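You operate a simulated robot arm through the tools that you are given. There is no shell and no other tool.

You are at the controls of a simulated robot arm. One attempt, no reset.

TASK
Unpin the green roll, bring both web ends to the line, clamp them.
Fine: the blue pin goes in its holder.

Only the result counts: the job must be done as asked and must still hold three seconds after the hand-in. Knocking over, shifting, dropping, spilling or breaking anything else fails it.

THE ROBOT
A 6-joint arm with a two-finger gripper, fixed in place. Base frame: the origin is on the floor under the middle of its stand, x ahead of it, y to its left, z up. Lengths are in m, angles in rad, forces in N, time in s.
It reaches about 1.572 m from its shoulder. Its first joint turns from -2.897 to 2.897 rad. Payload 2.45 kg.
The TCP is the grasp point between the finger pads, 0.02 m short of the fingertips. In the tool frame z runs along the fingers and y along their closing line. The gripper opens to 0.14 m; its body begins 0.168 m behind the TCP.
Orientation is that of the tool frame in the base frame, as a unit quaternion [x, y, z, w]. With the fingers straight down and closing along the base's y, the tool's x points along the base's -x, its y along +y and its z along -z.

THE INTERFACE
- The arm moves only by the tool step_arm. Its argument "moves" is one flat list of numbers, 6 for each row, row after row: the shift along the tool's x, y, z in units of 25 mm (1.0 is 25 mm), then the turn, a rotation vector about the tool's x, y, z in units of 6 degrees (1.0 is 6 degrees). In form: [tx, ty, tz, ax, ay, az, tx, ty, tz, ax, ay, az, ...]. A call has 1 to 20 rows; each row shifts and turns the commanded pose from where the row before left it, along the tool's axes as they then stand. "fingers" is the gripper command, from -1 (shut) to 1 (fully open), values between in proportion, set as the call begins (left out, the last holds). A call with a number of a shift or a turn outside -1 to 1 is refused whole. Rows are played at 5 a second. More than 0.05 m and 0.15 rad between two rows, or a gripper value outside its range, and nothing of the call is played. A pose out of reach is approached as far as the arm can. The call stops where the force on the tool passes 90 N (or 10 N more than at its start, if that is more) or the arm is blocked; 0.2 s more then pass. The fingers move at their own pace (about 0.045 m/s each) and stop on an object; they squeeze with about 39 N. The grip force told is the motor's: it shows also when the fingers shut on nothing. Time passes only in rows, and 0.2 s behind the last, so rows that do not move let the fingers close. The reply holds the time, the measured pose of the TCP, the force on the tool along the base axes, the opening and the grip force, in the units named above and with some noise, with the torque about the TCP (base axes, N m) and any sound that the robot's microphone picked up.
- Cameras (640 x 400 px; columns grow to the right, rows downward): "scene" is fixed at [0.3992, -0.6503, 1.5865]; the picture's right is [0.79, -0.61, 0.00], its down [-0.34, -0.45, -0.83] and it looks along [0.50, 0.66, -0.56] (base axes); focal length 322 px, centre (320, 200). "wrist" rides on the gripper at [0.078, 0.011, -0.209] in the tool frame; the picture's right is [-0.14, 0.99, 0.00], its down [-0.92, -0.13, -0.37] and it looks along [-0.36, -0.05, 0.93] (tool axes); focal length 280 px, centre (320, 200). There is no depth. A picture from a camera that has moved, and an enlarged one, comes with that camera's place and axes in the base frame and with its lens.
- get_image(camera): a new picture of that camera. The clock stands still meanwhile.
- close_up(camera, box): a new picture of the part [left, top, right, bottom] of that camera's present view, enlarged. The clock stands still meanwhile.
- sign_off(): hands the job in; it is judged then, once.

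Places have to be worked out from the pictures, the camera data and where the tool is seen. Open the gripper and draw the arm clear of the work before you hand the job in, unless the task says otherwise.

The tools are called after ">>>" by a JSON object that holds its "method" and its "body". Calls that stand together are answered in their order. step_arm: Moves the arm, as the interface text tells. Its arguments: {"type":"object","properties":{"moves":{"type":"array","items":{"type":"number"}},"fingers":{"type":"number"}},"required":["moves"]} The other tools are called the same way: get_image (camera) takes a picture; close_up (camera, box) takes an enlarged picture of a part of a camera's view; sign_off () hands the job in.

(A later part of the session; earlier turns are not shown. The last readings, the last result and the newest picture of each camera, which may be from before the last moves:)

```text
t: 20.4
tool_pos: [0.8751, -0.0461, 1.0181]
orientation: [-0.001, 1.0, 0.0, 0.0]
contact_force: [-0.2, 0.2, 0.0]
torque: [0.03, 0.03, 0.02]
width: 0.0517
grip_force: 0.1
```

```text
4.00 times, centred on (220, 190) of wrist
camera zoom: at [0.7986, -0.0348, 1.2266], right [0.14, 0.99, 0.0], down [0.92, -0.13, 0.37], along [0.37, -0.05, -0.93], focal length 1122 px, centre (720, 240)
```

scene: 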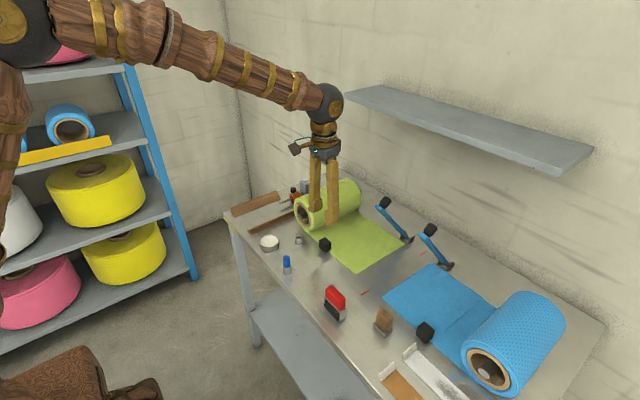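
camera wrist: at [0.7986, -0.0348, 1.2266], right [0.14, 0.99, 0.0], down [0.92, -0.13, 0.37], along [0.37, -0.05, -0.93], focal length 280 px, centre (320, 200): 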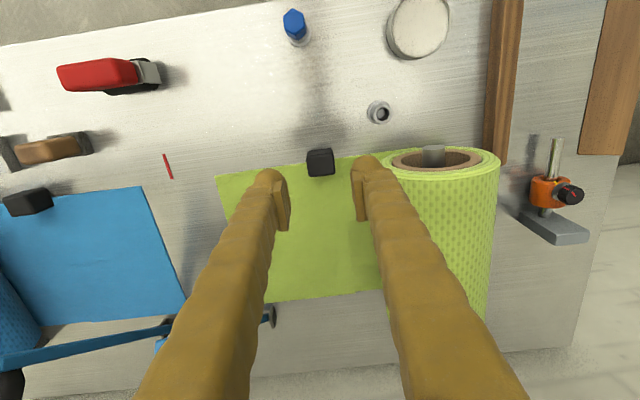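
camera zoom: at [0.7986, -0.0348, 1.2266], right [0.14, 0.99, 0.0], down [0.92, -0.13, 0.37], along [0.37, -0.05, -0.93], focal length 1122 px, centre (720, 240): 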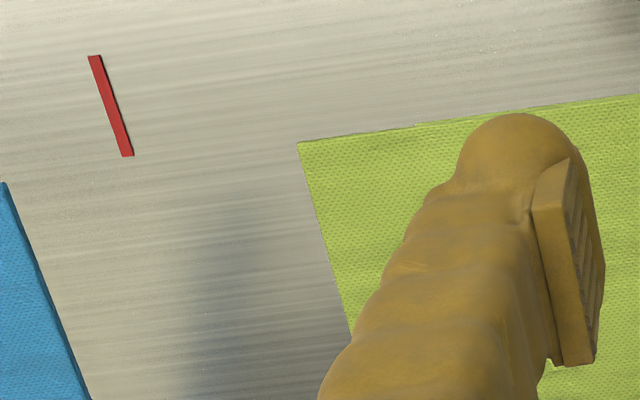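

Tab centre confirmed at (0.882, -0.0455), TCP at (0.877, -0.046) — well centred. I'll descend to z≈0.893, straddling the tab.

>>> {"method": "step_arm", "body": {"moves": [-0.06, 0, 0.9, 0, 0, 0, 0, 0, 0.9, 0, 0, 0, 0, 0, 0.9, 0, 0, 0, 0, 0, 0.9, 0, 0, 0, 0, 0, 0.9, 0, 0, 0, 0, 0, 0.4, 0, 0, 0]}}

>>> {"method": "get_image", "body": {"camera": "wrist"}}

>>> {"method": "close_up", "body": {"camera": "scene", "box": [280, 180, 400, 270]}}

```text
t: 21.8
tool_pos: [0.8761, -0.0444, 0.8953]
orientation: [-0.001, 1.0, -0.001, -0.001]
contact_force: [0.3, -0.1, -0.7]
torque: [0.03, 0.01, 0.0]
width: 0.0519
grip_force: 0.0
```

```text
taken
camera wrist: at [0.7996, -0.0347, 1.1039], right [0.14, 0.99, 0.0], down [0.92, -0.13, 0.37], along [0.37, -0.05, -0.93], focal length 280 px, centre (320, 200)
```

wrist: 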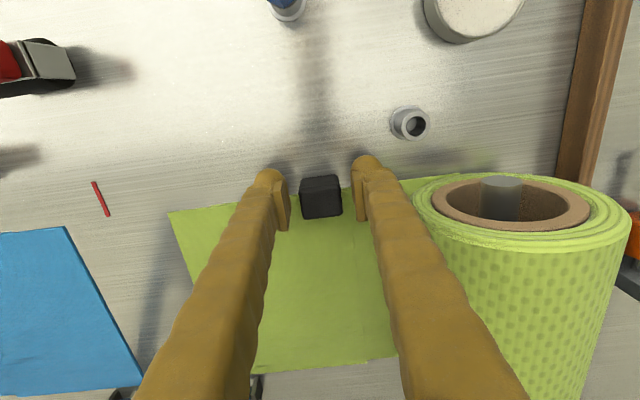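

```text
4.44 times, centred on (340, 225) of scene
camera zoom: at [0.3992, -0.6503, 1.5865], right [0.79, -0.61, 0.0], down [-0.34, -0.45, -0.83], along [0.5, 0.66, -0.56], focal length 1434 px, centre (231, 89)
```

zoom: 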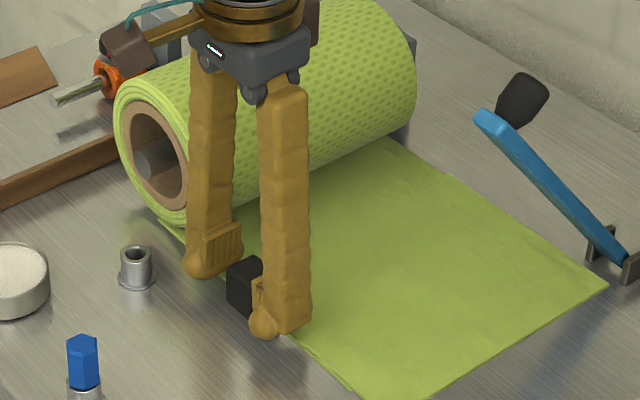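

The pads straddle the tab with no contact (fingertips at z≈0.875, just above the web). I'll close on the tab.

>>> {"method": "step_arm", "body": {"moves": [0, 0, 0.08, 0, 0, 0, 0, 0, 0, 0, 0, 0, 0, 0, 0, 0, 0, 0, 0, 0, 0, 0, 0, 0], "fingers": -1}}

>>> {"method": "get_image", "body": {"camera": "wrist"}}

```text
t: 22.8
tool_pos: [0.8768, -0.045, 0.8922]
orientation: [0.0, 1.0, 0.001, 0.0]
contact_force: [-1.3, -0.1, 3.4]
torque: [-0.04, -0.02, 0.03]
width: 0.033
grip_force: 44.6
```

```text
taken
camera wrist: at [0.7997, -0.0347, 1.1022], right [0.14, 0.99, 0.0], down [0.92, -0.13, 0.37], along [0.37, -0.05, -0.93], focal length 280 px, centre (320, 200)
```

wrist: 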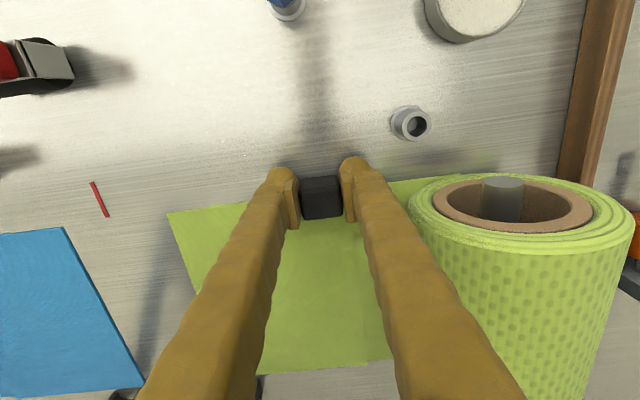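

The tab is held (33 mm, 44 N). I'll pull it 20 mm toward -y in 4 mm rows and look at how the web and roll respond.

>>> {"method": "step_arm", "body": {"moves": [0, -0.1, 0, 0, 0, 0, 0, -0.15, 0, 0, 0, 0, 0, -0.15, 0, 0, 0, 0, 0, -0.2, 0, 0, 0, 0, 0, -0.2, 0, 0, 0, 0, 0, 0, 0, 0, 0, 0]}}

>>> {"method": "get_image", "body": {"camera": "wrist"}}

>>> {"method": "close_up", "body": {"camera": "scene", "box": [280, 180, 420, 280]}}

```text
t: 24.2
tool_pos: [0.8765, -0.0655, 0.8933]
orientation: [0.001, 1.0, 0.0, 0.001]
contact_force: [9.8, 1.8, 8.9]
torque: [0.01, -0.15, 0.04]
width: 0.0327
grip_force: 44.9
```

```text
taken
camera wrist: at [0.7995, -0.0552, 1.1021], right [0.14, 0.99, 0.0], down [0.92, -0.13, 0.37], along [0.37, -0.05, -0.93], focal length 280 px, centre (320, 200)
```

wrist: 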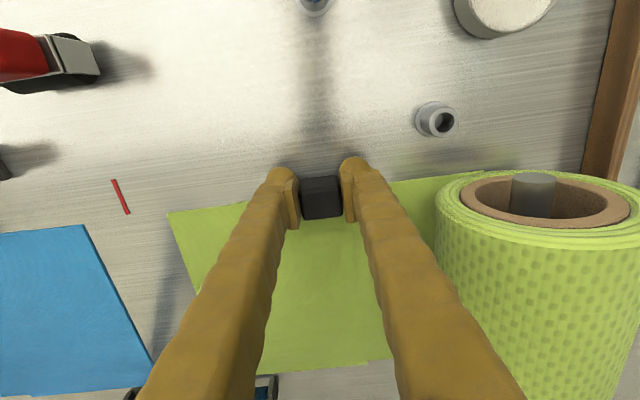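

```text
4.00 times, centred on (350, 230) of scene
camera zoom: at [0.3992, -0.6503, 1.5865], right [0.79, -0.61, 0.0], down [-0.34, -0.45, -0.83], along [0.5, 0.66, -0.56], focal length 1290 px, centre (200, 80)
```

zoom: 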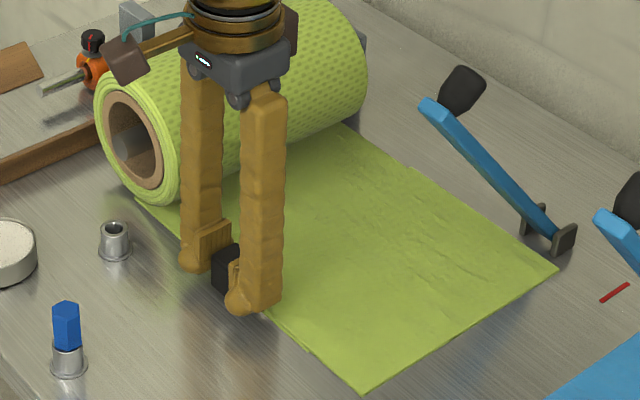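

The web slides with the tab, low forces. I'll pull another 30 mm and then measure the end against the red ticks.

>>> {"method": "step_arm", "body": {"moves": [0, -0.2, 0, 0, 0, 0, 0, -0.2, 0, 0, 0, 0, 0, -0.2, 0, 0, 0, 0, 0, -0.2, 0, 0, 0, 0, 0, -0.2, 0, 0, 0, 0, 0, -0.2, 0, 0, 0, 0, 0, 0, 0, 0, 0, 0]}}

>>> {"method": "get_image", "body": {"camera": "wrist"}}

>>> {"method": "close_up", "body": {"camera": "scene", "box": [340, 220, 460, 310]}}

>>> {"method": "close_up", "body": {"camera": "wrist", "box": [100, 140, 220, 290]}}

```text
t: 25.8
tool_pos: [0.8759, -0.0969, 0.8931]
orientation: [0.0, 1.0, 0.0, -0.001]
contact_force: [6.9, 1.1, 16.3]
torque: [0.02, -0.06, 0.07]
width: 0.0328
grip_force: 44.6
```

```text
taken
camera wrist: at [0.7996, -0.0851, 1.102], right [0.14, 0.99, 0.0], down [0.92, -0.13, 0.37], along [0.37, -0.05, -0.93], focal length 280 px, centre (320, 200)
```

wrist: 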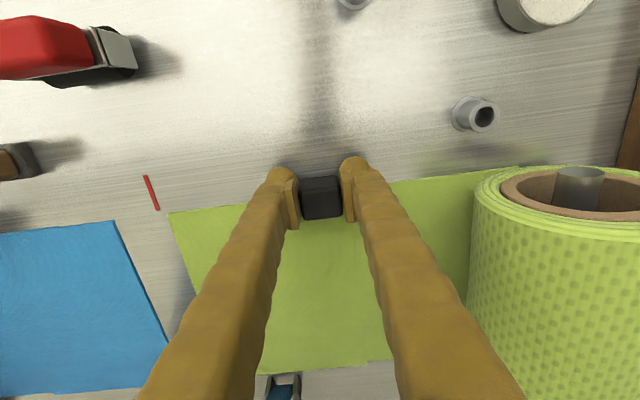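

```text
4.44 times, centred on (400, 265) of scene
camera zoom: at [0.3992, -0.6503, 1.5865], right [0.79, -0.61, 0.0], down [-0.34, -0.45, -0.83], along [0.5, 0.66, -0.56], focal length 1434 px, centre (-36, -89)
```

zoom: 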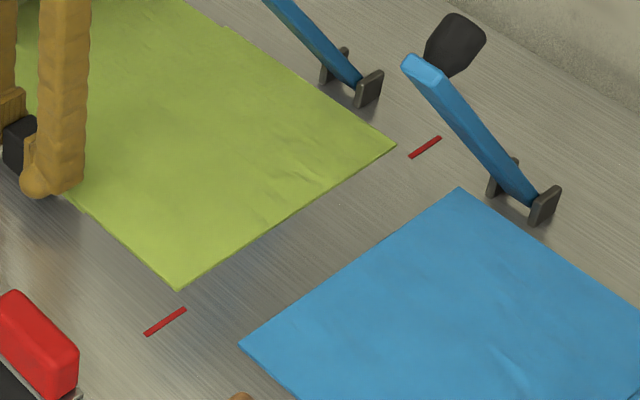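

```text
2.67 times, centred on (160, 215) of wrist
camera zoom: at [0.7996, -0.0851, 1.102], right [0.14, 0.99, 0.0], down [0.92, -0.13, 0.37], along [0.37, -0.05, -0.93], focal length 748 px, centre (747, 160)
```

zoom: 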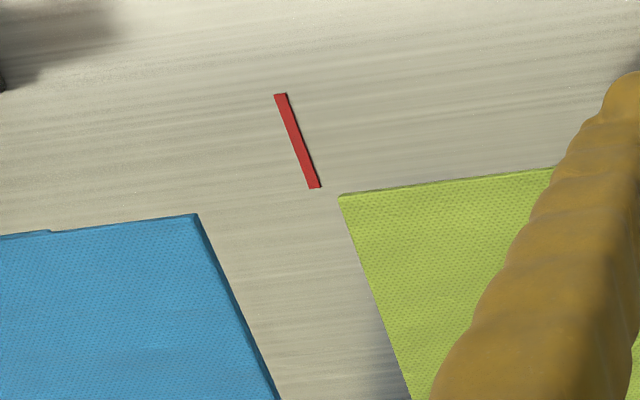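

The web end is now about 10 mm short of the line (scene: end y≈-0.235, ticks y≈-0.246). I'll take high-zoom views of the corner and both ticks to measure the remainder precisely.

>>> {"method": "close_up", "body": {"camera": "scene", "box": [360, 270, 410, 305]}}

>>> {"method": "close_up", "body": {"camera": "scene", "box": [410, 235, 460, 270]}}

>>> {"method": "close_up", "body": {"camera": "wrist", "box": [110, 160, 190, 230]}}

```text
11.43 times, centred on (385, 288) of scene
camera zoom: at [0.3992, -0.6503, 1.5865], right [0.79, -0.61, 0.0], down [-0.34, -0.45, -0.83], along [0.5, 0.66, -0.56], focal length 3686 px, centre (-423, -800)
```

zoom: 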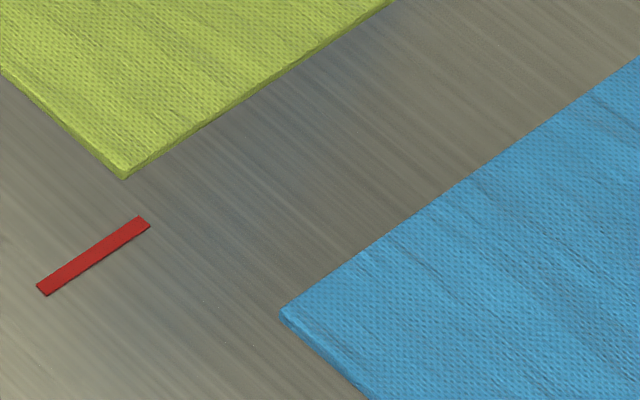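

```text
11.43 times, centred on (435, 252) of scene
camera zoom: at [0.3992, -0.6503, 1.5865], right [0.79, -0.61, 0.0], down [-0.34, -0.45, -0.83], along [0.5, 0.66, -0.56], focal length 3686 px, centre (-994, -400)
```

zoom: 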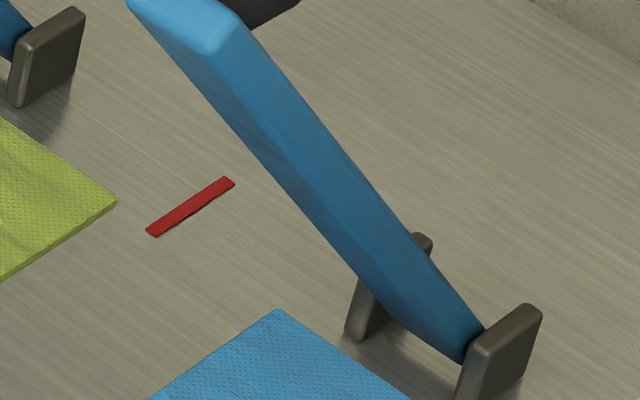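

```text
5.71 times, centred on (150, 195) of wrist
camera zoom: at [0.7996, -0.0851, 1.102], right [0.14, 0.99, 0.0], down [0.92, -0.13, 0.37], along [0.37, -0.05, -0.93], focal length 1602 px, centre (1291, 229)
```

zoom: 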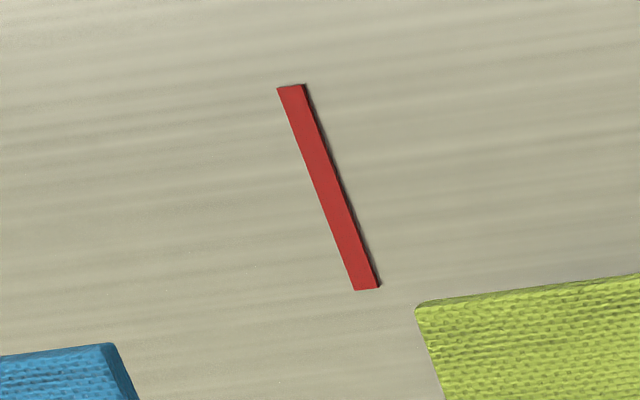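

Both cameras put the line at y≈-0.2473; triangulating the web corner gives y≈-0.236 (about 11 mm short). I'll pull 9 mm more and re-measure.

>>> {"method": "step_arm", "body": {"moves": [0, -0.12, 0, 0, 0, 0, 0, -0.12, 0, 0, 0, 0, 0, -0.12, 0, 0, 0, 0, 0, 0, 0, 0, 0, 0]}}

>>> {"method": "close_up", "body": {"camera": "scene", "box": [360, 270, 410, 305]}}

>>> {"method": "close_up", "body": {"camera": "wrist", "box": [110, 160, 190, 230]}}

```text
t: 26.8
tool_pos: [0.8778, -0.1045, 0.894]
orientation: [0.001, 1.0, 0.0, 0.001]
contact_force: [5.3, 0.3, 5.1]
torque: [0.0, -0.14, -0.05]
width: 0.033
grip_force: 45.4
```

```text
11.43 times, centred on (385, 288) of scene
camera zoom: at [0.3992, -0.6503, 1.5865], right [0.79, -0.61, 0.0], down [-0.34, -0.45, -0.83], along [0.5, 0.66, -0.56], focal length 3686 px, centre (-423, -800)
```

zoom: 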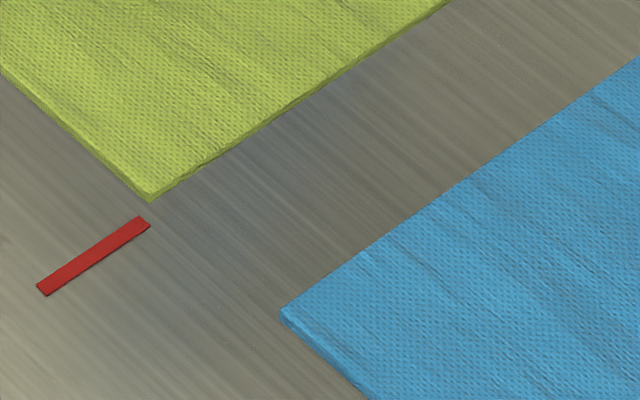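

```text
5.71 times, centred on (150, 195) of wrist
camera zoom: at [0.7997, -0.0943, 1.1021], right [0.14, 0.99, 0.0], down [0.92, -0.13, 0.37], along [0.36, -0.05, -0.93], focal length 1602 px, centre (1291, 229)
```

zoom: 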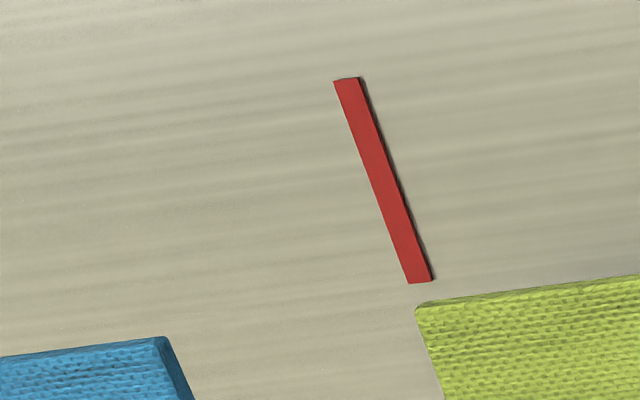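

Combining both views, the green end is now ~1.5 mm short of the line (web top ~5 mm above table). I'll pull a last 1.2 mm, then open the fingers and watch whether the web stays.

>>> {"method": "step_arm", "body": {"moves": [0, -0.05, 0, 0, 0, 0, 0, 0, 0, 0, 0, 0, 0, 0, 0, 0, 0, 0]}}

>>> {"method": "step_arm", "body": {"moves": [0, 0, 0, 0, 0, 0, 0, 0, 0, 0, 0, 0, 0, 0, 0, 0, 0, 0], "fingers": -0.3}}

>>> {"method": "close_up", "body": {"camera": "scene", "box": [360, 270, 410, 305]}}

>>> {"method": "get_image", "body": {"camera": "wrist"}}

```text
t: 27.6
tool_pos: [0.8773, -0.1054, 0.8932]
orientation: [0.0, 1.0, 0.0, -0.001]
contact_force: [-2.1, 12.1, 1.6]
torque: [0.13, 0.04, 0.06]
width: 0.0328
grip_force: 45.1
```

```text
t: 28.4
tool_pos: [0.877, -0.1068, 0.8938]
orientation: [0.0, 1.0, 0.001, 0.0]
contact_force: [0.1, -0.2, -0.4]
torque: [-0.01, -0.02, 0.0]
width: 0.0489
grip_force: 0.1
```

```text
11.43 times, centred on (385, 288) of scene
camera zoom: at [0.3992, -0.6503, 1.5865], right [0.79, -0.61, 0.0], down [-0.34, -0.45, -0.83], along [0.5, 0.66, -0.56], focal length 3686 px, centre (-423, -800)
```

zoom: 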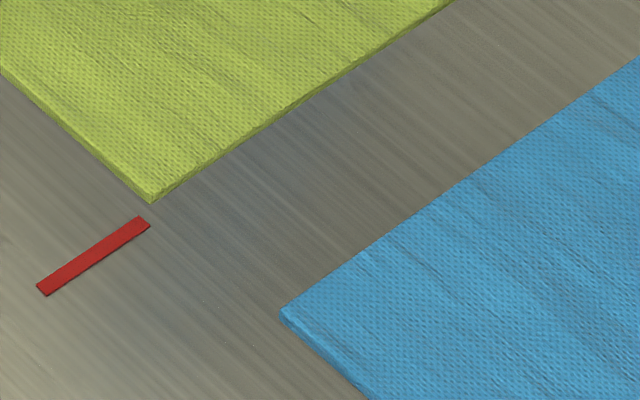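

```text
taken
camera wrist: at [0.8, -0.0954, 1.1023], right [0.14, 0.99, 0.0], down [0.92, -0.13, 0.37], along [0.36, -0.05, -0.93], focal length 280 px, centre (320, 200)
```

wrist: 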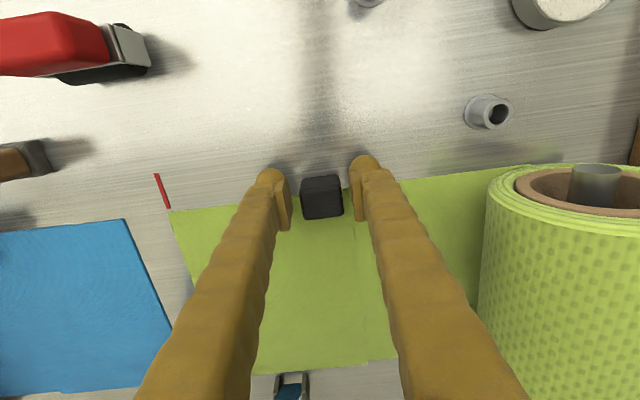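

The web stayed put on release. I'll raise the gripper and move the wrist camera directly over the line, where height parallax vanishes, to check the end.

>>> {"method": "step_arm", "body": {"moves": [0, 0, -0.5, 0, 0, 0, 0, 0, -1, 0, 0, 0, 0, 0, -1, 0, 0, 0, 0, 0, -1, 0, 0, 0, 0, 0, -1, 0, 0, 0, 0, 0, -1, 0, 0, 0, 0.44, -0.864, -0.2, 0, 0, 0, 0.44, -0.864, -0.2, 0, 0, 0, 0.44, -0.864, -0.2, 0, 0, 0, 0.44, -0.864, -0.2, 0, 0, 0, 0.44, -0.864, 0, 0, 0, 0, 0.44, -0.864, 0, 0, 0, 0, 0.44, -0.864, 0, 0, 0, 0, 0, 0, 0, 0, 0, 0]}}

>>> {"method": "get_image", "body": {"camera": "wrist"}}

>>> {"method": "get_image", "body": {"camera": "scene"}}

```text
t: 31.4
tool_pos: [0.8005, -0.2572, 1.0513]
orientation: [-0.001, 1.0, 0.0, 0.0]
contact_force: [0.6, -0.4, 0.0]
torque: [0.0, 0.0, -0.01]
width: 0.0492
grip_force: 0.0
```

```text
taken
camera wrist: at [0.7231, -0.2466, 1.2594], right [0.14, 0.99, 0.0], down [0.92, -0.13, 0.37], along [0.36, -0.05, -0.93], focal length 280 px, centre (320, 200)
```

wrist: 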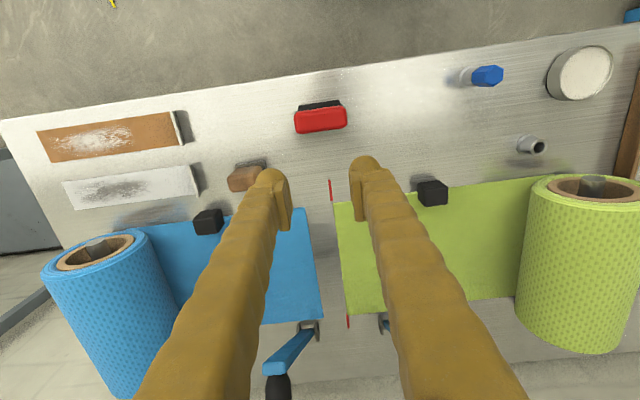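

```text
taken
```

scene: 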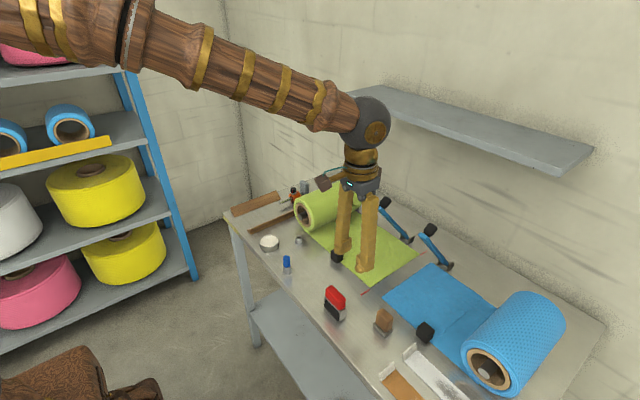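

>>> {"method": "close_up", "body": {"camera": "wrist", "box": [270, 160, 370, 220]}}

>>> {"method": "close_up", "body": {"camera": "wrist", "box": [290, 280, 390, 340]}}

```text
6.40 times, centred on (320, 190) of wrist
camera zoom: at [0.7231, -0.2466, 1.2594], right [0.14, 0.99, 0.0], down [0.92, -0.13, 0.37], along [0.36, -0.05, -0.93], focal length 1794 px, centre (320, 264)
```

zoom: 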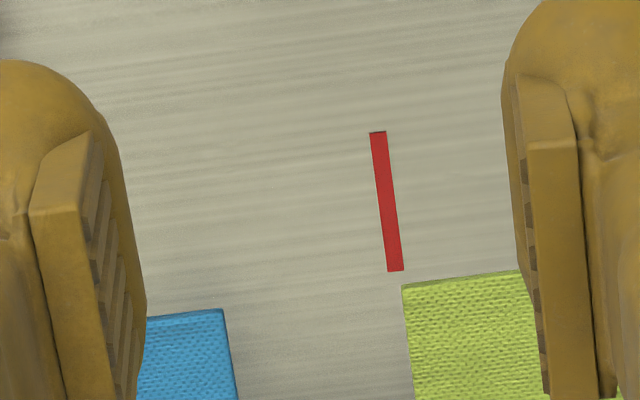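

```text
6.40 times, centred on (340, 310) of wrist
camera zoom: at [0.7231, -0.2466, 1.2594], right [0.14, 0.99, 0.0], down [0.92, -0.13, 0.37], along [0.36, -0.05, -0.93], focal length 1794 px, centre (192, -504)
```

zoom: 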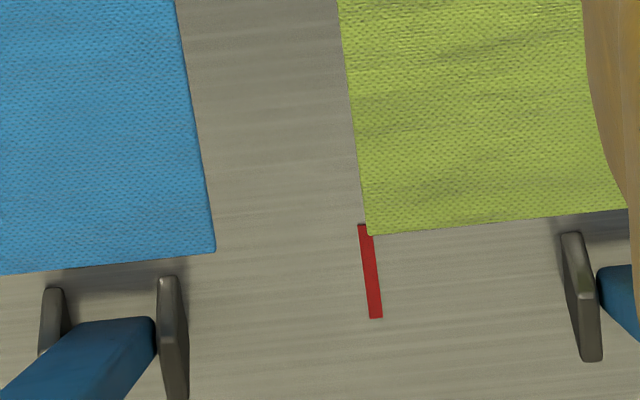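

From directly above, the green end lies ~1 mm from the tick centre line, within the tick's width, at both front and back. The blue end needs ≈+41 mm. Now I'll locate the blue tab.

>>> {"method": "close_up", "body": {"camera": "wrist", "box": [150, 150, 290, 250]}}

>>> {"method": "close_up", "body": {"camera": "scene", "box": [370, 295, 470, 365]}}

```text
4.00 times, centred on (220, 200) of wrist
camera zoom: at [0.7231, -0.2466, 1.2594], right [0.14, 0.99, 0.0], down [0.92, -0.13, 0.37], along [0.36, -0.05, -0.93], focal length 1122 px, centre (720, 200)
```

zoom: 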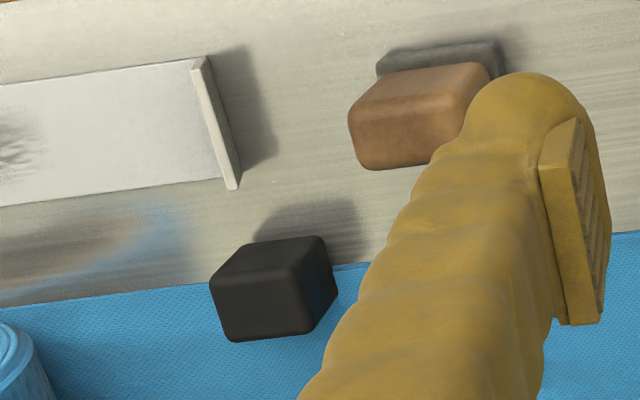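

```text
5.71 times, centred on (420, 330) of scene
camera zoom: at [0.3992, -0.6503, 1.5865], right [0.79, -0.61, 0.0], down [-0.34, -0.45, -0.83], along [0.5, 0.66, -0.56], focal length 1843 px, centre (-251, -543)
```

zoom: 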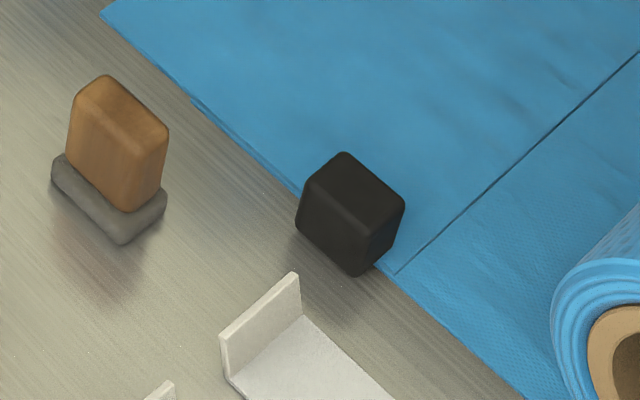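

Blue tab top centre: (0.8815, -0.4346, 0.901); nearest neighbours are the white tray lip (x≤0.843) and brush (x≤0.83), so fingers at x≈0.857–0.897 clear them. I'll move above the tab.

>>> {"method": "step_arm", "body": {"moves": [0, -1, 0, 0, 0, 0, 0, -1, 0, 0, 0, 0, 0, -1, 0, 0, 0, 0, 0, -1, 0, 0, 0, 0, 0, -1, 0, 0, 0, 0, -0.76, -0.52, 0.3, 0, 0, 0, -0.76, -0.52, 0.3, 0, 0, 0, -0.76, -0.52, 0.3, 0, 0, 0, -0.76, -0.52, 0.3, 0, 0, 0, 0, 0, 0, 0, 0, 0], "fingers": -0.27}}

>>> {"method": "get_image", "body": {"camera": "wrist"}}

>>> {"method": "close_up", "body": {"camera": "wrist", "box": [270, 120, 390, 205]}}

>>> {"method": "get_image", "body": {"camera": "scene"}}

```text
t: 33.6
tool_pos: [0.8741, -0.4334, 1.0219]
orientation: [0.0, 1.0, 0.0, 0.0]
contact_force: [-0.1, -0.5, 0.0]
torque: [0.0, -0.01, 0.0]
width: 0.0513
grip_force: 0.1
```

```text
taken
camera wrist: at [0.7983, -0.4235, 1.2294], right [0.14, 0.99, 0.0], down [0.92, -0.13, 0.37], along [0.36, -0.05, -0.93], focal length 280 px, centre (320, 200)
```

wrist: 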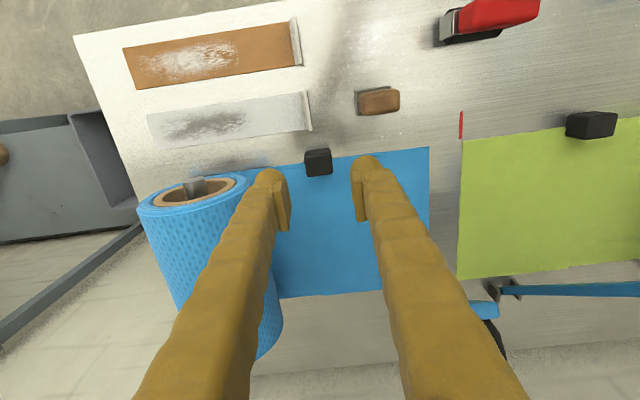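

```text
4.71 times, centred on (330, 162) of wrist
camera zoom: at [0.7983, -0.4235, 1.2294], right [0.14, 0.99, 0.0], down [0.92, -0.13, 0.37], along [0.36, -0.05, -0.93], focal length 1320 px, centre (273, 376)
```

zoom: 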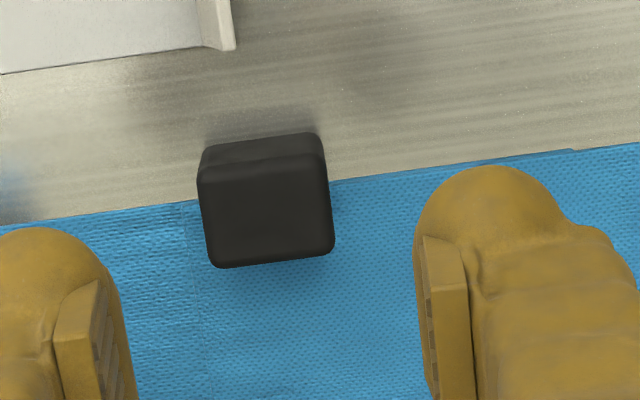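

```text
taken
```

scene: 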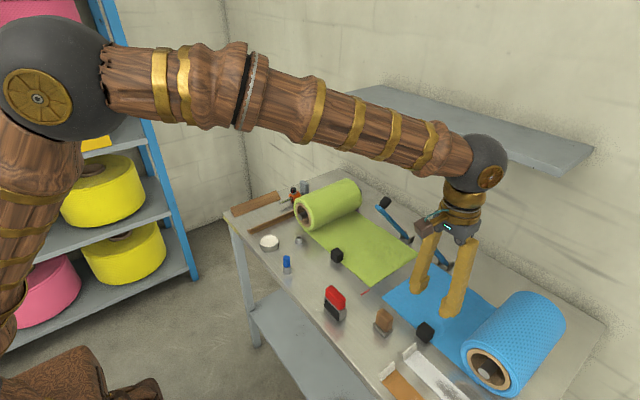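

The tab centre reads (0.882, -0.436) with TCP at (0.876, -0.4345). I'll shift 1.5 mm and descend to z≈0.894.

>>> {"method": "step_arm", "body": {"moves": [0, -0.06, 0.9, 0, 0, 0, 0, 0, 0.9, 0, 0, 0, 0, 0, 0.9, 0, 0, 0, 0, 0, 0.9, 0, 0, 0, 0, 0, 0.9, 0, 0, 0, 0, 0, 0.55, 0, 0, 0]}}

>>> {"method": "get_image", "body": {"camera": "wrist"}}

>>> {"method": "close_up", "body": {"camera": "scene", "box": [360, 220, 520, 340]}}

```text
t: 35.0
tool_pos: [0.8745, -0.4368, 0.8935]
orientation: [0.001, 1.0, 0.0, 0.0]
contact_force: [-0.5, -0.1, 0.9]
torque: [-0.01, 0.01, -0.03]
width: 0.051
grip_force: 0.0
```

```text
taken
camera wrist: at [0.7979, -0.4251, 1.103], right [0.14, 0.99, 0.0], down [0.92, -0.13, 0.37], along [0.36, -0.05, -0.93], focal length 280 px, centre (320, 200)
```

wrist: 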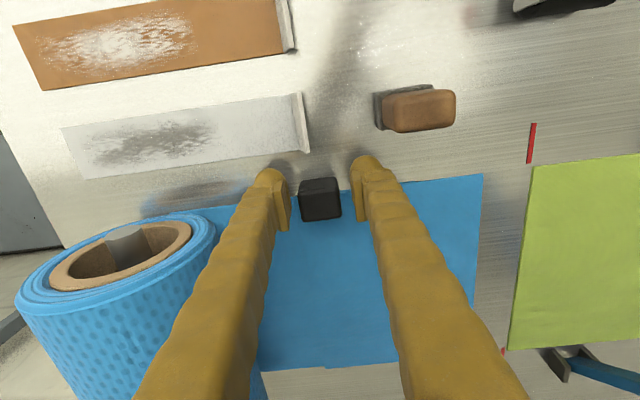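

```text
3.33 times, centred on (440, 280) of scene
camera zoom: at [0.3992, -0.6503, 1.5865], right [0.79, -0.61, 0.0], down [-0.34, -0.45, -0.83], along [0.5, 0.66, -0.56], focal length 1075 px, centre (-80, -67)
```

zoom: 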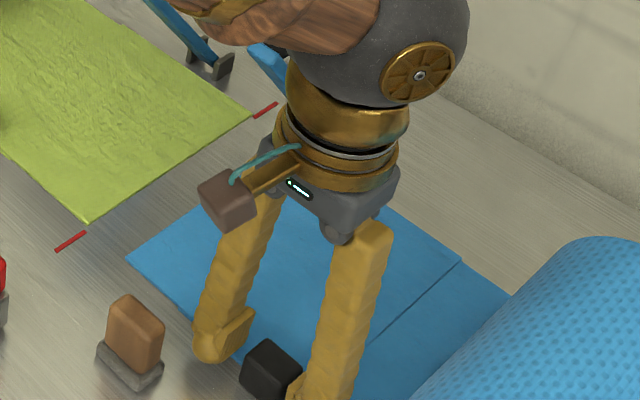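

The tab is centred between the pads, no contact. Closing on it.

>>> {"method": "step_arm", "body": {"moves": [0, 0, 0.03, 0, 0, 0, 0, 0, 0, 0, 0, 0, 0, 0, 0, 0, 0, 0, 0, 0, 0, 0, 0, 0], "fingers": -1}}

>>> {"method": "get_image", "body": {"camera": "wrist"}}

```text
t: 36.0
tool_pos: [0.8761, -0.4356, 0.8937]
orientation: [0.0, 1.0, -0.001, 0.0]
contact_force: [-1.4, -0.7, 1.1]
torque: [-0.01, -0.01, 0.02]
width: 0.0329
grip_force: 45.2
```

```text
taken
camera wrist: at [0.798, -0.4252, 1.1024], right [0.14, 0.99, 0.0], down [0.92, -0.13, 0.37], along [0.36, -0.05, -0.93], focal length 280 px, centre (320, 200)
```

wrist: 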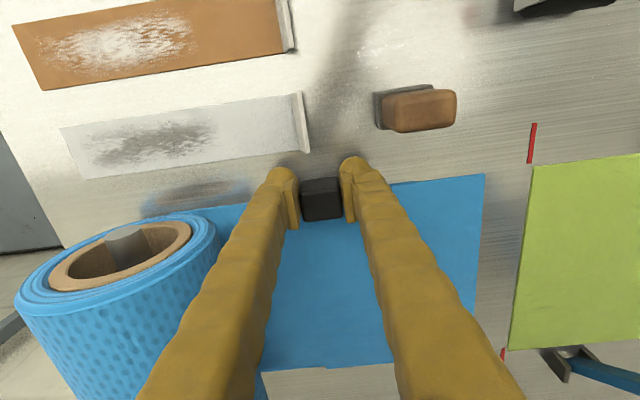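

Held firmly. I'll pull +y 35 mm in 5 mm rows and then measure.

>>> {"method": "step_arm", "body": {"moves": [0, 0.1, 0, 0, 0, 0, 0, 0.2, 0, 0, 0, 0, 0, 0.2, 0, 0, 0, 0, 0, 0.2, 0, 0, 0, 0, 0, 0.2, 0, 0, 0, 0, 0, 0.2, 0, 0, 0, 0, 0, 0.2, 0, 0, 0, 0, 0, 0.1, 0, 0, 0, 0, 0, 0, 0, 0, 0, 0]}}

>>> {"method": "get_image", "body": {"camera": "wrist"}}

>>> {"method": "close_up", "body": {"camera": "wrist", "box": [430, 110, 550, 200]}}

>>> {"method": "close_up", "body": {"camera": "scene", "box": [360, 270, 410, 305]}}

```text
t: 38.0
tool_pos: [0.8753, -0.4004, 0.893]
orientation: [0.001, 1.0, 0.0, 0.0]
contact_force: [-21.1, -0.6, 5.0]
torque: [-0.02, 0.23, -0.02]
width: 0.0328
grip_force: 45.4
```

```text
taken
camera wrist: at [0.7981, -0.3896, 1.1024], right [0.14, 0.99, 0.0], down [0.92, -0.13, 0.37], along [0.36, -0.05, -0.93], focal length 280 px, centre (320, 200)
```

wrist: 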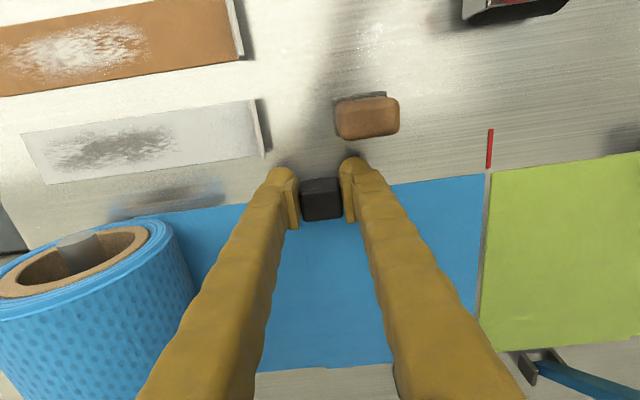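

```text
4.44 times, centred on (490, 155) of wrist
camera zoom: at [0.7981, -0.3896, 1.1024], right [0.14, 0.99, 0.0], down [0.92, -0.13, 0.37], along [0.36, -0.05, -0.93], focal length 1246 px, centre (-436, 400)
```

zoom: 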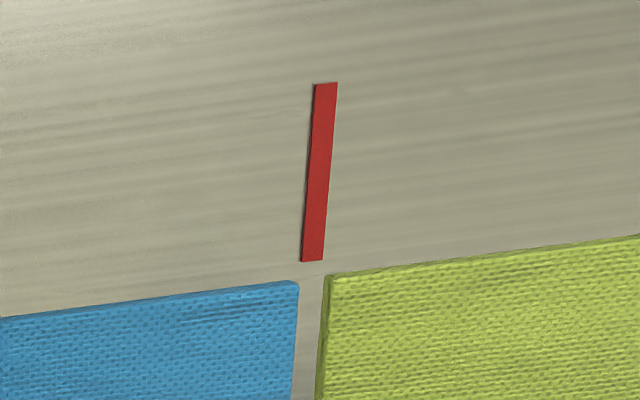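

```text
11.43 times, centred on (385, 288) of scene
camera zoom: at [0.3992, -0.6503, 1.5865], right [0.79, -0.61, 0.0], down [-0.34, -0.45, -0.83], along [0.5, 0.66, -0.56], focal length 3686 px, centre (-423, -800)
```

zoom: 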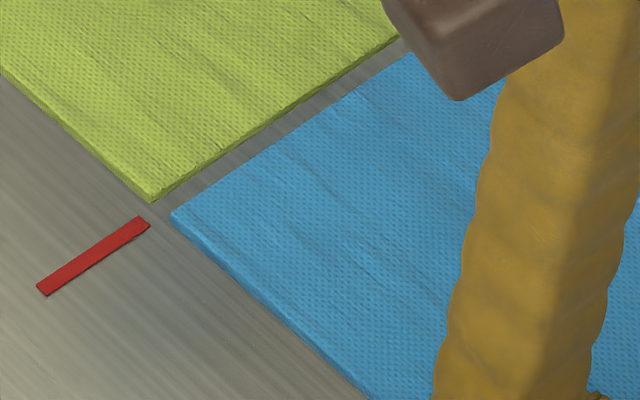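

The blue end has ~5–6 mm left. I'll pull 4.5 mm more, then release and check from above again.

>>> {"method": "step_arm", "body": {"moves": [0, 0.09, 0, 0, 0, 0, 0, 0.09, 0, 0, 0, 0, 0, 0, 0, 0, 0, 0, 0, 0, 0, 0, 0, 0]}}

>>> {"method": "close_up", "body": {"camera": "wrist", "box": [430, 110, 550, 200]}}

>>> {"method": "close_up", "body": {"camera": "scene", "box": [360, 270, 410, 305]}}

```text
t: 39.0
tool_pos: [0.8751, -0.3955, 0.893]
orientation: [0.002, 1.0, 0.0, 0.0]
contact_force: [-32.0, -0.3, 10.8]
torque: [-0.01, 0.36, 0.02]
width: 0.0329
grip_force: 45.2
```

```text
4.44 times, centred on (490, 155) of wrist
camera zoom: at [0.7982, -0.3853, 1.1024], right [0.14, 0.99, 0.0], down [0.92, -0.13, 0.37], along [0.36, -0.05, -0.93], focal length 1246 px, centre (-436, 400)
```

zoom: 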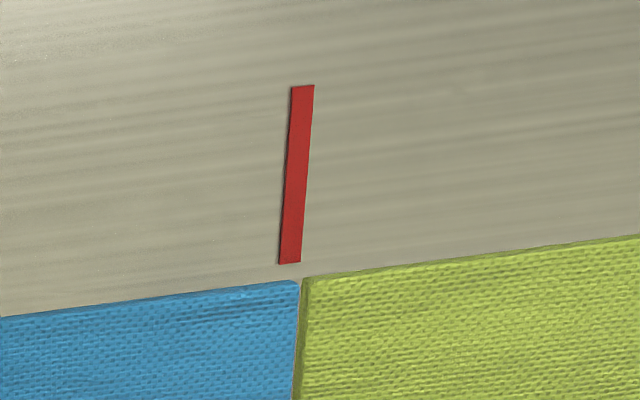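

```text
11.43 times, centred on (385, 288) of scene
camera zoom: at [0.3992, -0.6503, 1.5865], right [0.79, -0.61, 0.0], down [-0.34, -0.45, -0.83], along [0.5, 0.66, -0.56], focal length 3686 px, centre (-423, -800)
```

zoom: 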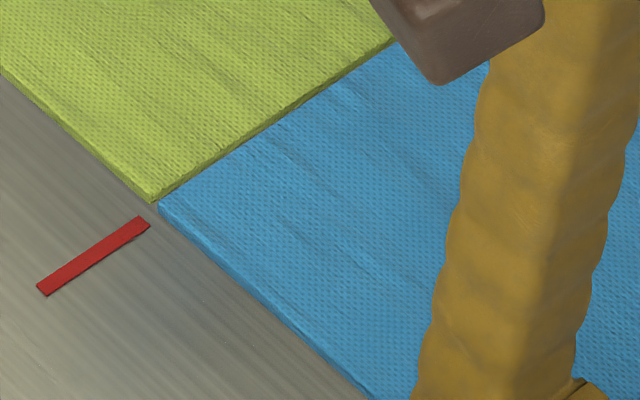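

Only ~1–2 mm remains. I'll open the fingers, rise, and view the joint from directly above the line.

>>> {"method": "step_arm", "body": {"moves": [0.02, 0, 0, 0, 0, 0, 0, 0, 0, 0, 0, 0]}}

>>> {"method": "step_arm", "body": {"moves": [0, 0, 0, 0, 0, 0, 0, 0, 0, 0, 0, 0, 0, 0, 0, 0, 0, 0], "fingers": -0.27}}

>>> {"method": "step_arm", "body": {"moves": [0, 0, -0.5, 0, 0, 0, 0, 0, -1, 0, 0, 0, 0, 0, -1, 0, 0, 0, 0, 0, -1, 0, 0, 0, 0, 0, -1, 0, 0, 0, 0, 0, -1, 0, 0, 0, 0.6, 0.3, -0.2, 0, 0, 0, 0.6, 0.8, -0.2, 0, 0, 0, 0.6, 0.9, -0.2, 0, 0, 0, 0.6, 0.9, -0.2, 0, 0, 0, 0.6, 0.9, 0, 0, 0, 0, 0, 0.9, 0, 0, 0, 0, 0, 0.8, 0, 0, 0, 0, 0, 0, 0, 0, 0, 0]}}

>>> {"method": "get_image", "body": {"camera": "wrist"}}

>>> {"method": "close_up", "body": {"camera": "wrist", "box": [270, 160, 370, 220]}}

>>> {"method": "close_up", "body": {"camera": "wrist", "box": [290, 280, 390, 340]}}

```text
t: 39.6
tool_pos: [0.8754, -0.3965, 0.8951]
orientation: [0.001, 1.0, 0.0, 0.001]
contact_force: [-20.8, 0.1, 3.1]
torque: [-0.02, 0.21, 0.01]
width: 0.0329
grip_force: 45.0
```

```text
t: 40.4
tool_pos: [0.8756, -0.3966, 0.8945]
orientation: [0.001, 1.0, 0.0, 0.0]
contact_force: [0.2, 0.1, -0.2]
torque: [0.01, -0.05, -0.01]
width: 0.0512
grip_force: 0.1
```

```text
t: 43.4
tool_pos: [0.7996, -0.2593, 1.0522]
orientation: [0.002, 1.0, 0.0, 0.0]
contact_force: [-0.8, -0.4, 0.3]
torque: [0.03, 0.01, 0.02]
width: 0.0514
grip_force: 0.1
```

```text
taken
camera wrist: at [0.7229, -0.2483, 1.26], right [0.14, 0.99, 0.0], down [0.92, -0.13, 0.37], along [0.36, -0.05, -0.93], focal length 280 px, centre (320, 200)
```

wrist: 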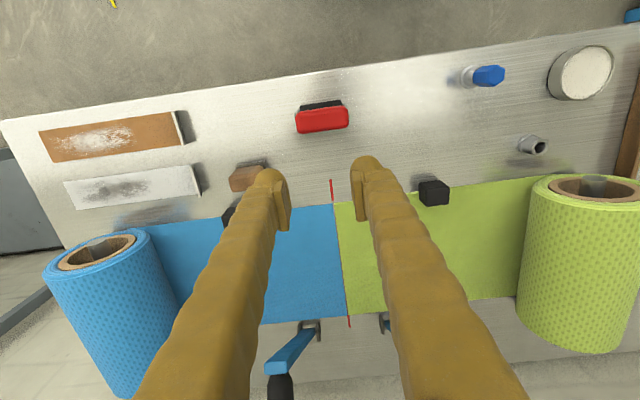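

```text
6.40 times, centred on (320, 190) of wrist
camera zoom: at [0.7229, -0.2483, 1.26], right [0.14, 0.99, 0.0], down [0.92, -0.13, 0.37], along [0.36, -0.05, -0.93], focal length 1794 px, centre (320, 264)
```

zoom: 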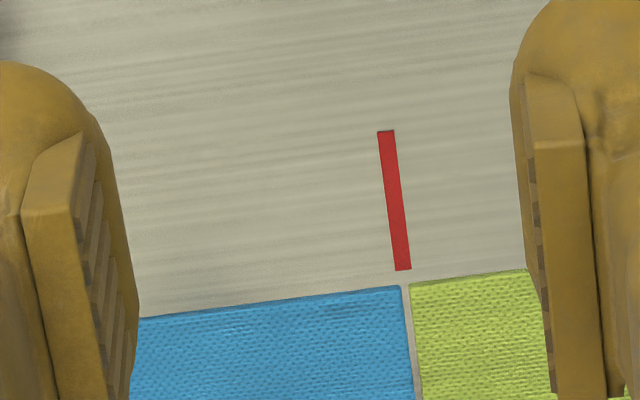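

```text
6.40 times, centred on (340, 310) of wrist
camera zoom: at [0.7229, -0.2483, 1.26], right [0.14, 0.99, 0.0], down [0.92, -0.13, 0.37], along [0.36, -0.05, -0.93], focal length 1794 px, centre (192, -504)
```

zoom: 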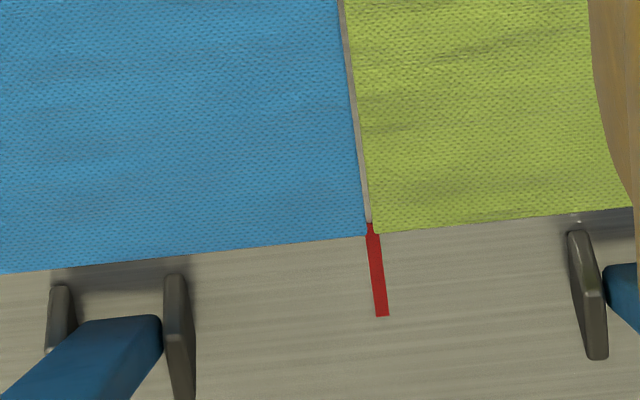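

Both web ends sit on the tick line at front and back (within ~1.5 mm, ~2 mm gap). Now the clamps: I'll take close views of both levers and knobs to locate them.

>>> {"method": "close_up", "body": {"camera": "scene", "box": [365, 185, 465, 285]}}

>>> {"method": "close_up", "body": {"camera": "wrist", "box": [240, 290, 420, 400]}}

>>> {"method": "get_image", "body": {"camera": "scene"}}

```text
4.00 times, centred on (415, 235) of scene
camera zoom: at [0.3992, -0.6503, 1.5865], right [0.79, -0.61, 0.0], down [-0.34, -0.45, -0.83], along [0.5, 0.66, -0.56], focal length 1290 px, centre (-60, 60)
```

zoom: 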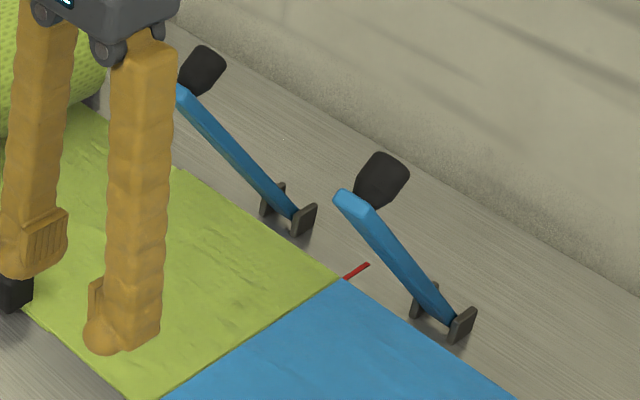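

```text
3.56 times, centred on (330, 345) of wrist
camera zoom: at [0.7229, -0.2483, 1.26], right [0.14, 0.99, 0.0], down [0.92, -0.13, 0.37], along [0.36, -0.05, -0.93], focal length 997 px, centre (284, -316)
```

zoom: 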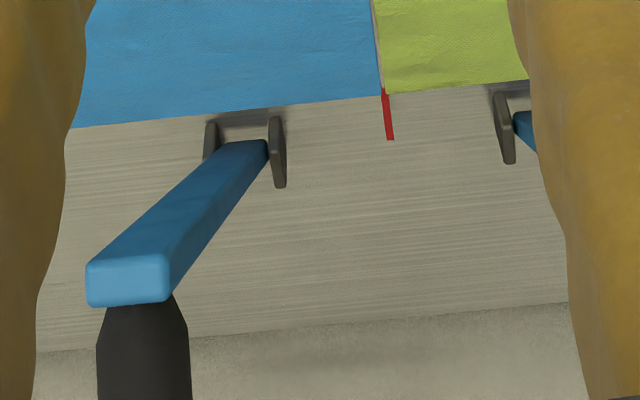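

```text
taken
```

scene: 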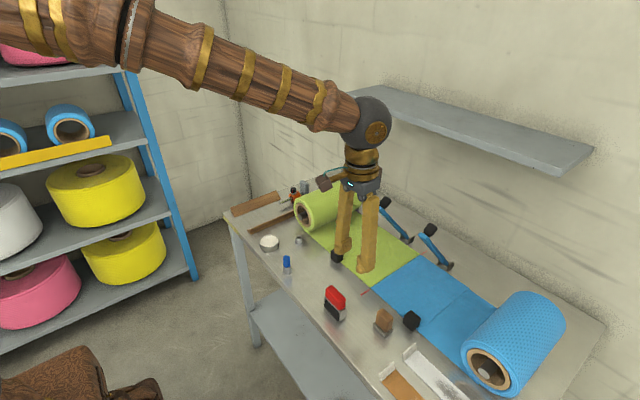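

Levers triangulate to: ends at (0.964, y, 1.072), knobs centred at (0.992, y, 1.078), pivots near (1.13, y, 0.88), with y≈-0.1745 (green) and y≈-0.325 (blue). To keep the hand away from the wall shelf I'll close the fingers, rise and tilt the hand back 24° so the fingers point forward-down.

>>> {"method": "step_arm", "body": {"moves": [0, 0, -1, 0, 0, 0, 0, 0, -1, 0, -1, 0, 0, 0, -1, 0, -1, 0, 0, 0, -1, 0, -1, 0, 0, 0, -1, 0, -1, 0, 0, 0, 0, 0, 0, 0], "fingers": -1}}

>>> {"method": "get_image", "body": {"camera": "scene"}}

>>> {"method": "get_image", "body": {"camera": "wrist"}}

```text
t: 44.8
tool_pos: [0.7834, -0.2593, 1.1743]
orientation: [0.001, 0.978, 0.0, 0.208]
contact_force: [0.6, 0.4, 0.7]
torque: [0.0, -0.02, 0.03]
width: 0.0
grip_force: 29.2
```

```text
taken
```

scene: 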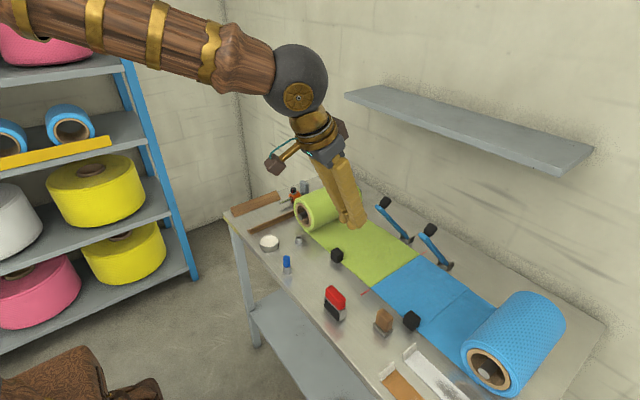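

```text
taken
camera wrist: at [0.6289, -0.2484, 1.3332], right [0.13, 0.99, 0.06], down [0.69, -0.13, 0.71], along [0.71, -0.05, -0.7], focal length 280 px, centre (320, 200)
```

wrist: 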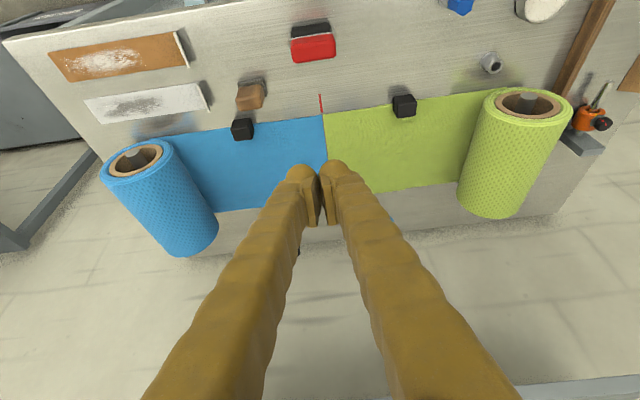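

The tilt is as intended and the back wall is well beyond the table. I'll move over the green-side knob: y to -0.1745, then forward to x≈1.0 at z≈1.165, above the knob top (≈1.10).

>>> {"method": "step_arm", "body": {"moves": [0, 0.85, 0, 0, 0, 0, 0, 0.85, 0, 0, 0, 0, 0, 0.85, 0, 0, 0, 0, 0, 0.85, 0, 0, 0, 0, -0.888, 0, 0.43, 0, 0, 0, -0.888, 0, 0.43, 0, 0, 0, -0.888, 0, 0.43, 0, 0, 0, -0.888, 0, 0.43, 0, 0, 0, -0.888, 0, 0.43, 0, 0, 0, -0.888, 0, 0.43, 0, 0, 0, -0.888, 0, 0.43, 0, 0, 0, -0.888, 0, 0.43, 0, 0, 0, 0, 0, 0, 0, 0, 0]}}

>>> {"method": "get_image", "body": {"camera": "scene"}}

>>> {"method": "close_up", "body": {"camera": "scene", "box": [350, 170, 470, 280]}}

>>> {"method": "get_image", "body": {"camera": "wrist"}}

```text
t: 47.6
tool_pos: [0.9819, -0.1745, 1.1672]
orientation: [0.0, 0.978, -0.001, 0.208]
contact_force: [-0.5, 0.3, 0.1]
torque: [-0.01, 0.04, -0.03]
width: 0.0
grip_force: 29.7
```

```text
taken
```

scene: 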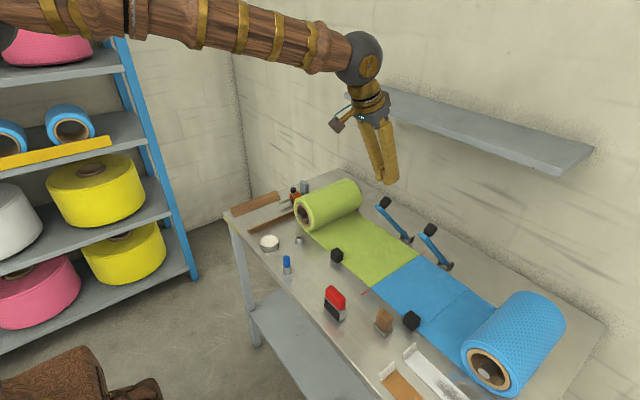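

```text
3.64 times, centred on (410, 225) of scene
camera zoom: at [0.3992, -0.6503, 1.5865], right [0.79, -0.61, 0.0], down [-0.34, -0.45, -0.83], along [0.5, 0.66, -0.56], focal length 1173 px, centre (-7, 109)
```

zoom: 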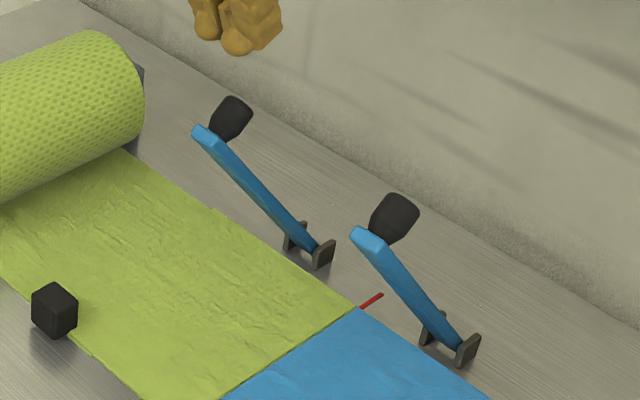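

```text
taken
camera wrist: at [0.8267, -0.1644, 1.3264], right [0.13, 0.99, 0.06], down [0.69, -0.13, 0.71], along [0.71, -0.05, -0.7], focal length 280 px, centre (320, 200)
```

wrist: 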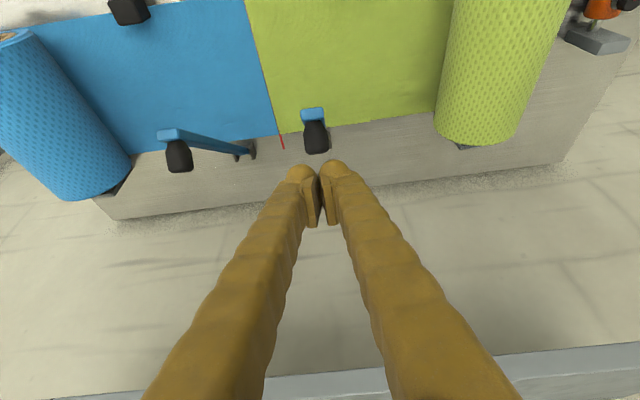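

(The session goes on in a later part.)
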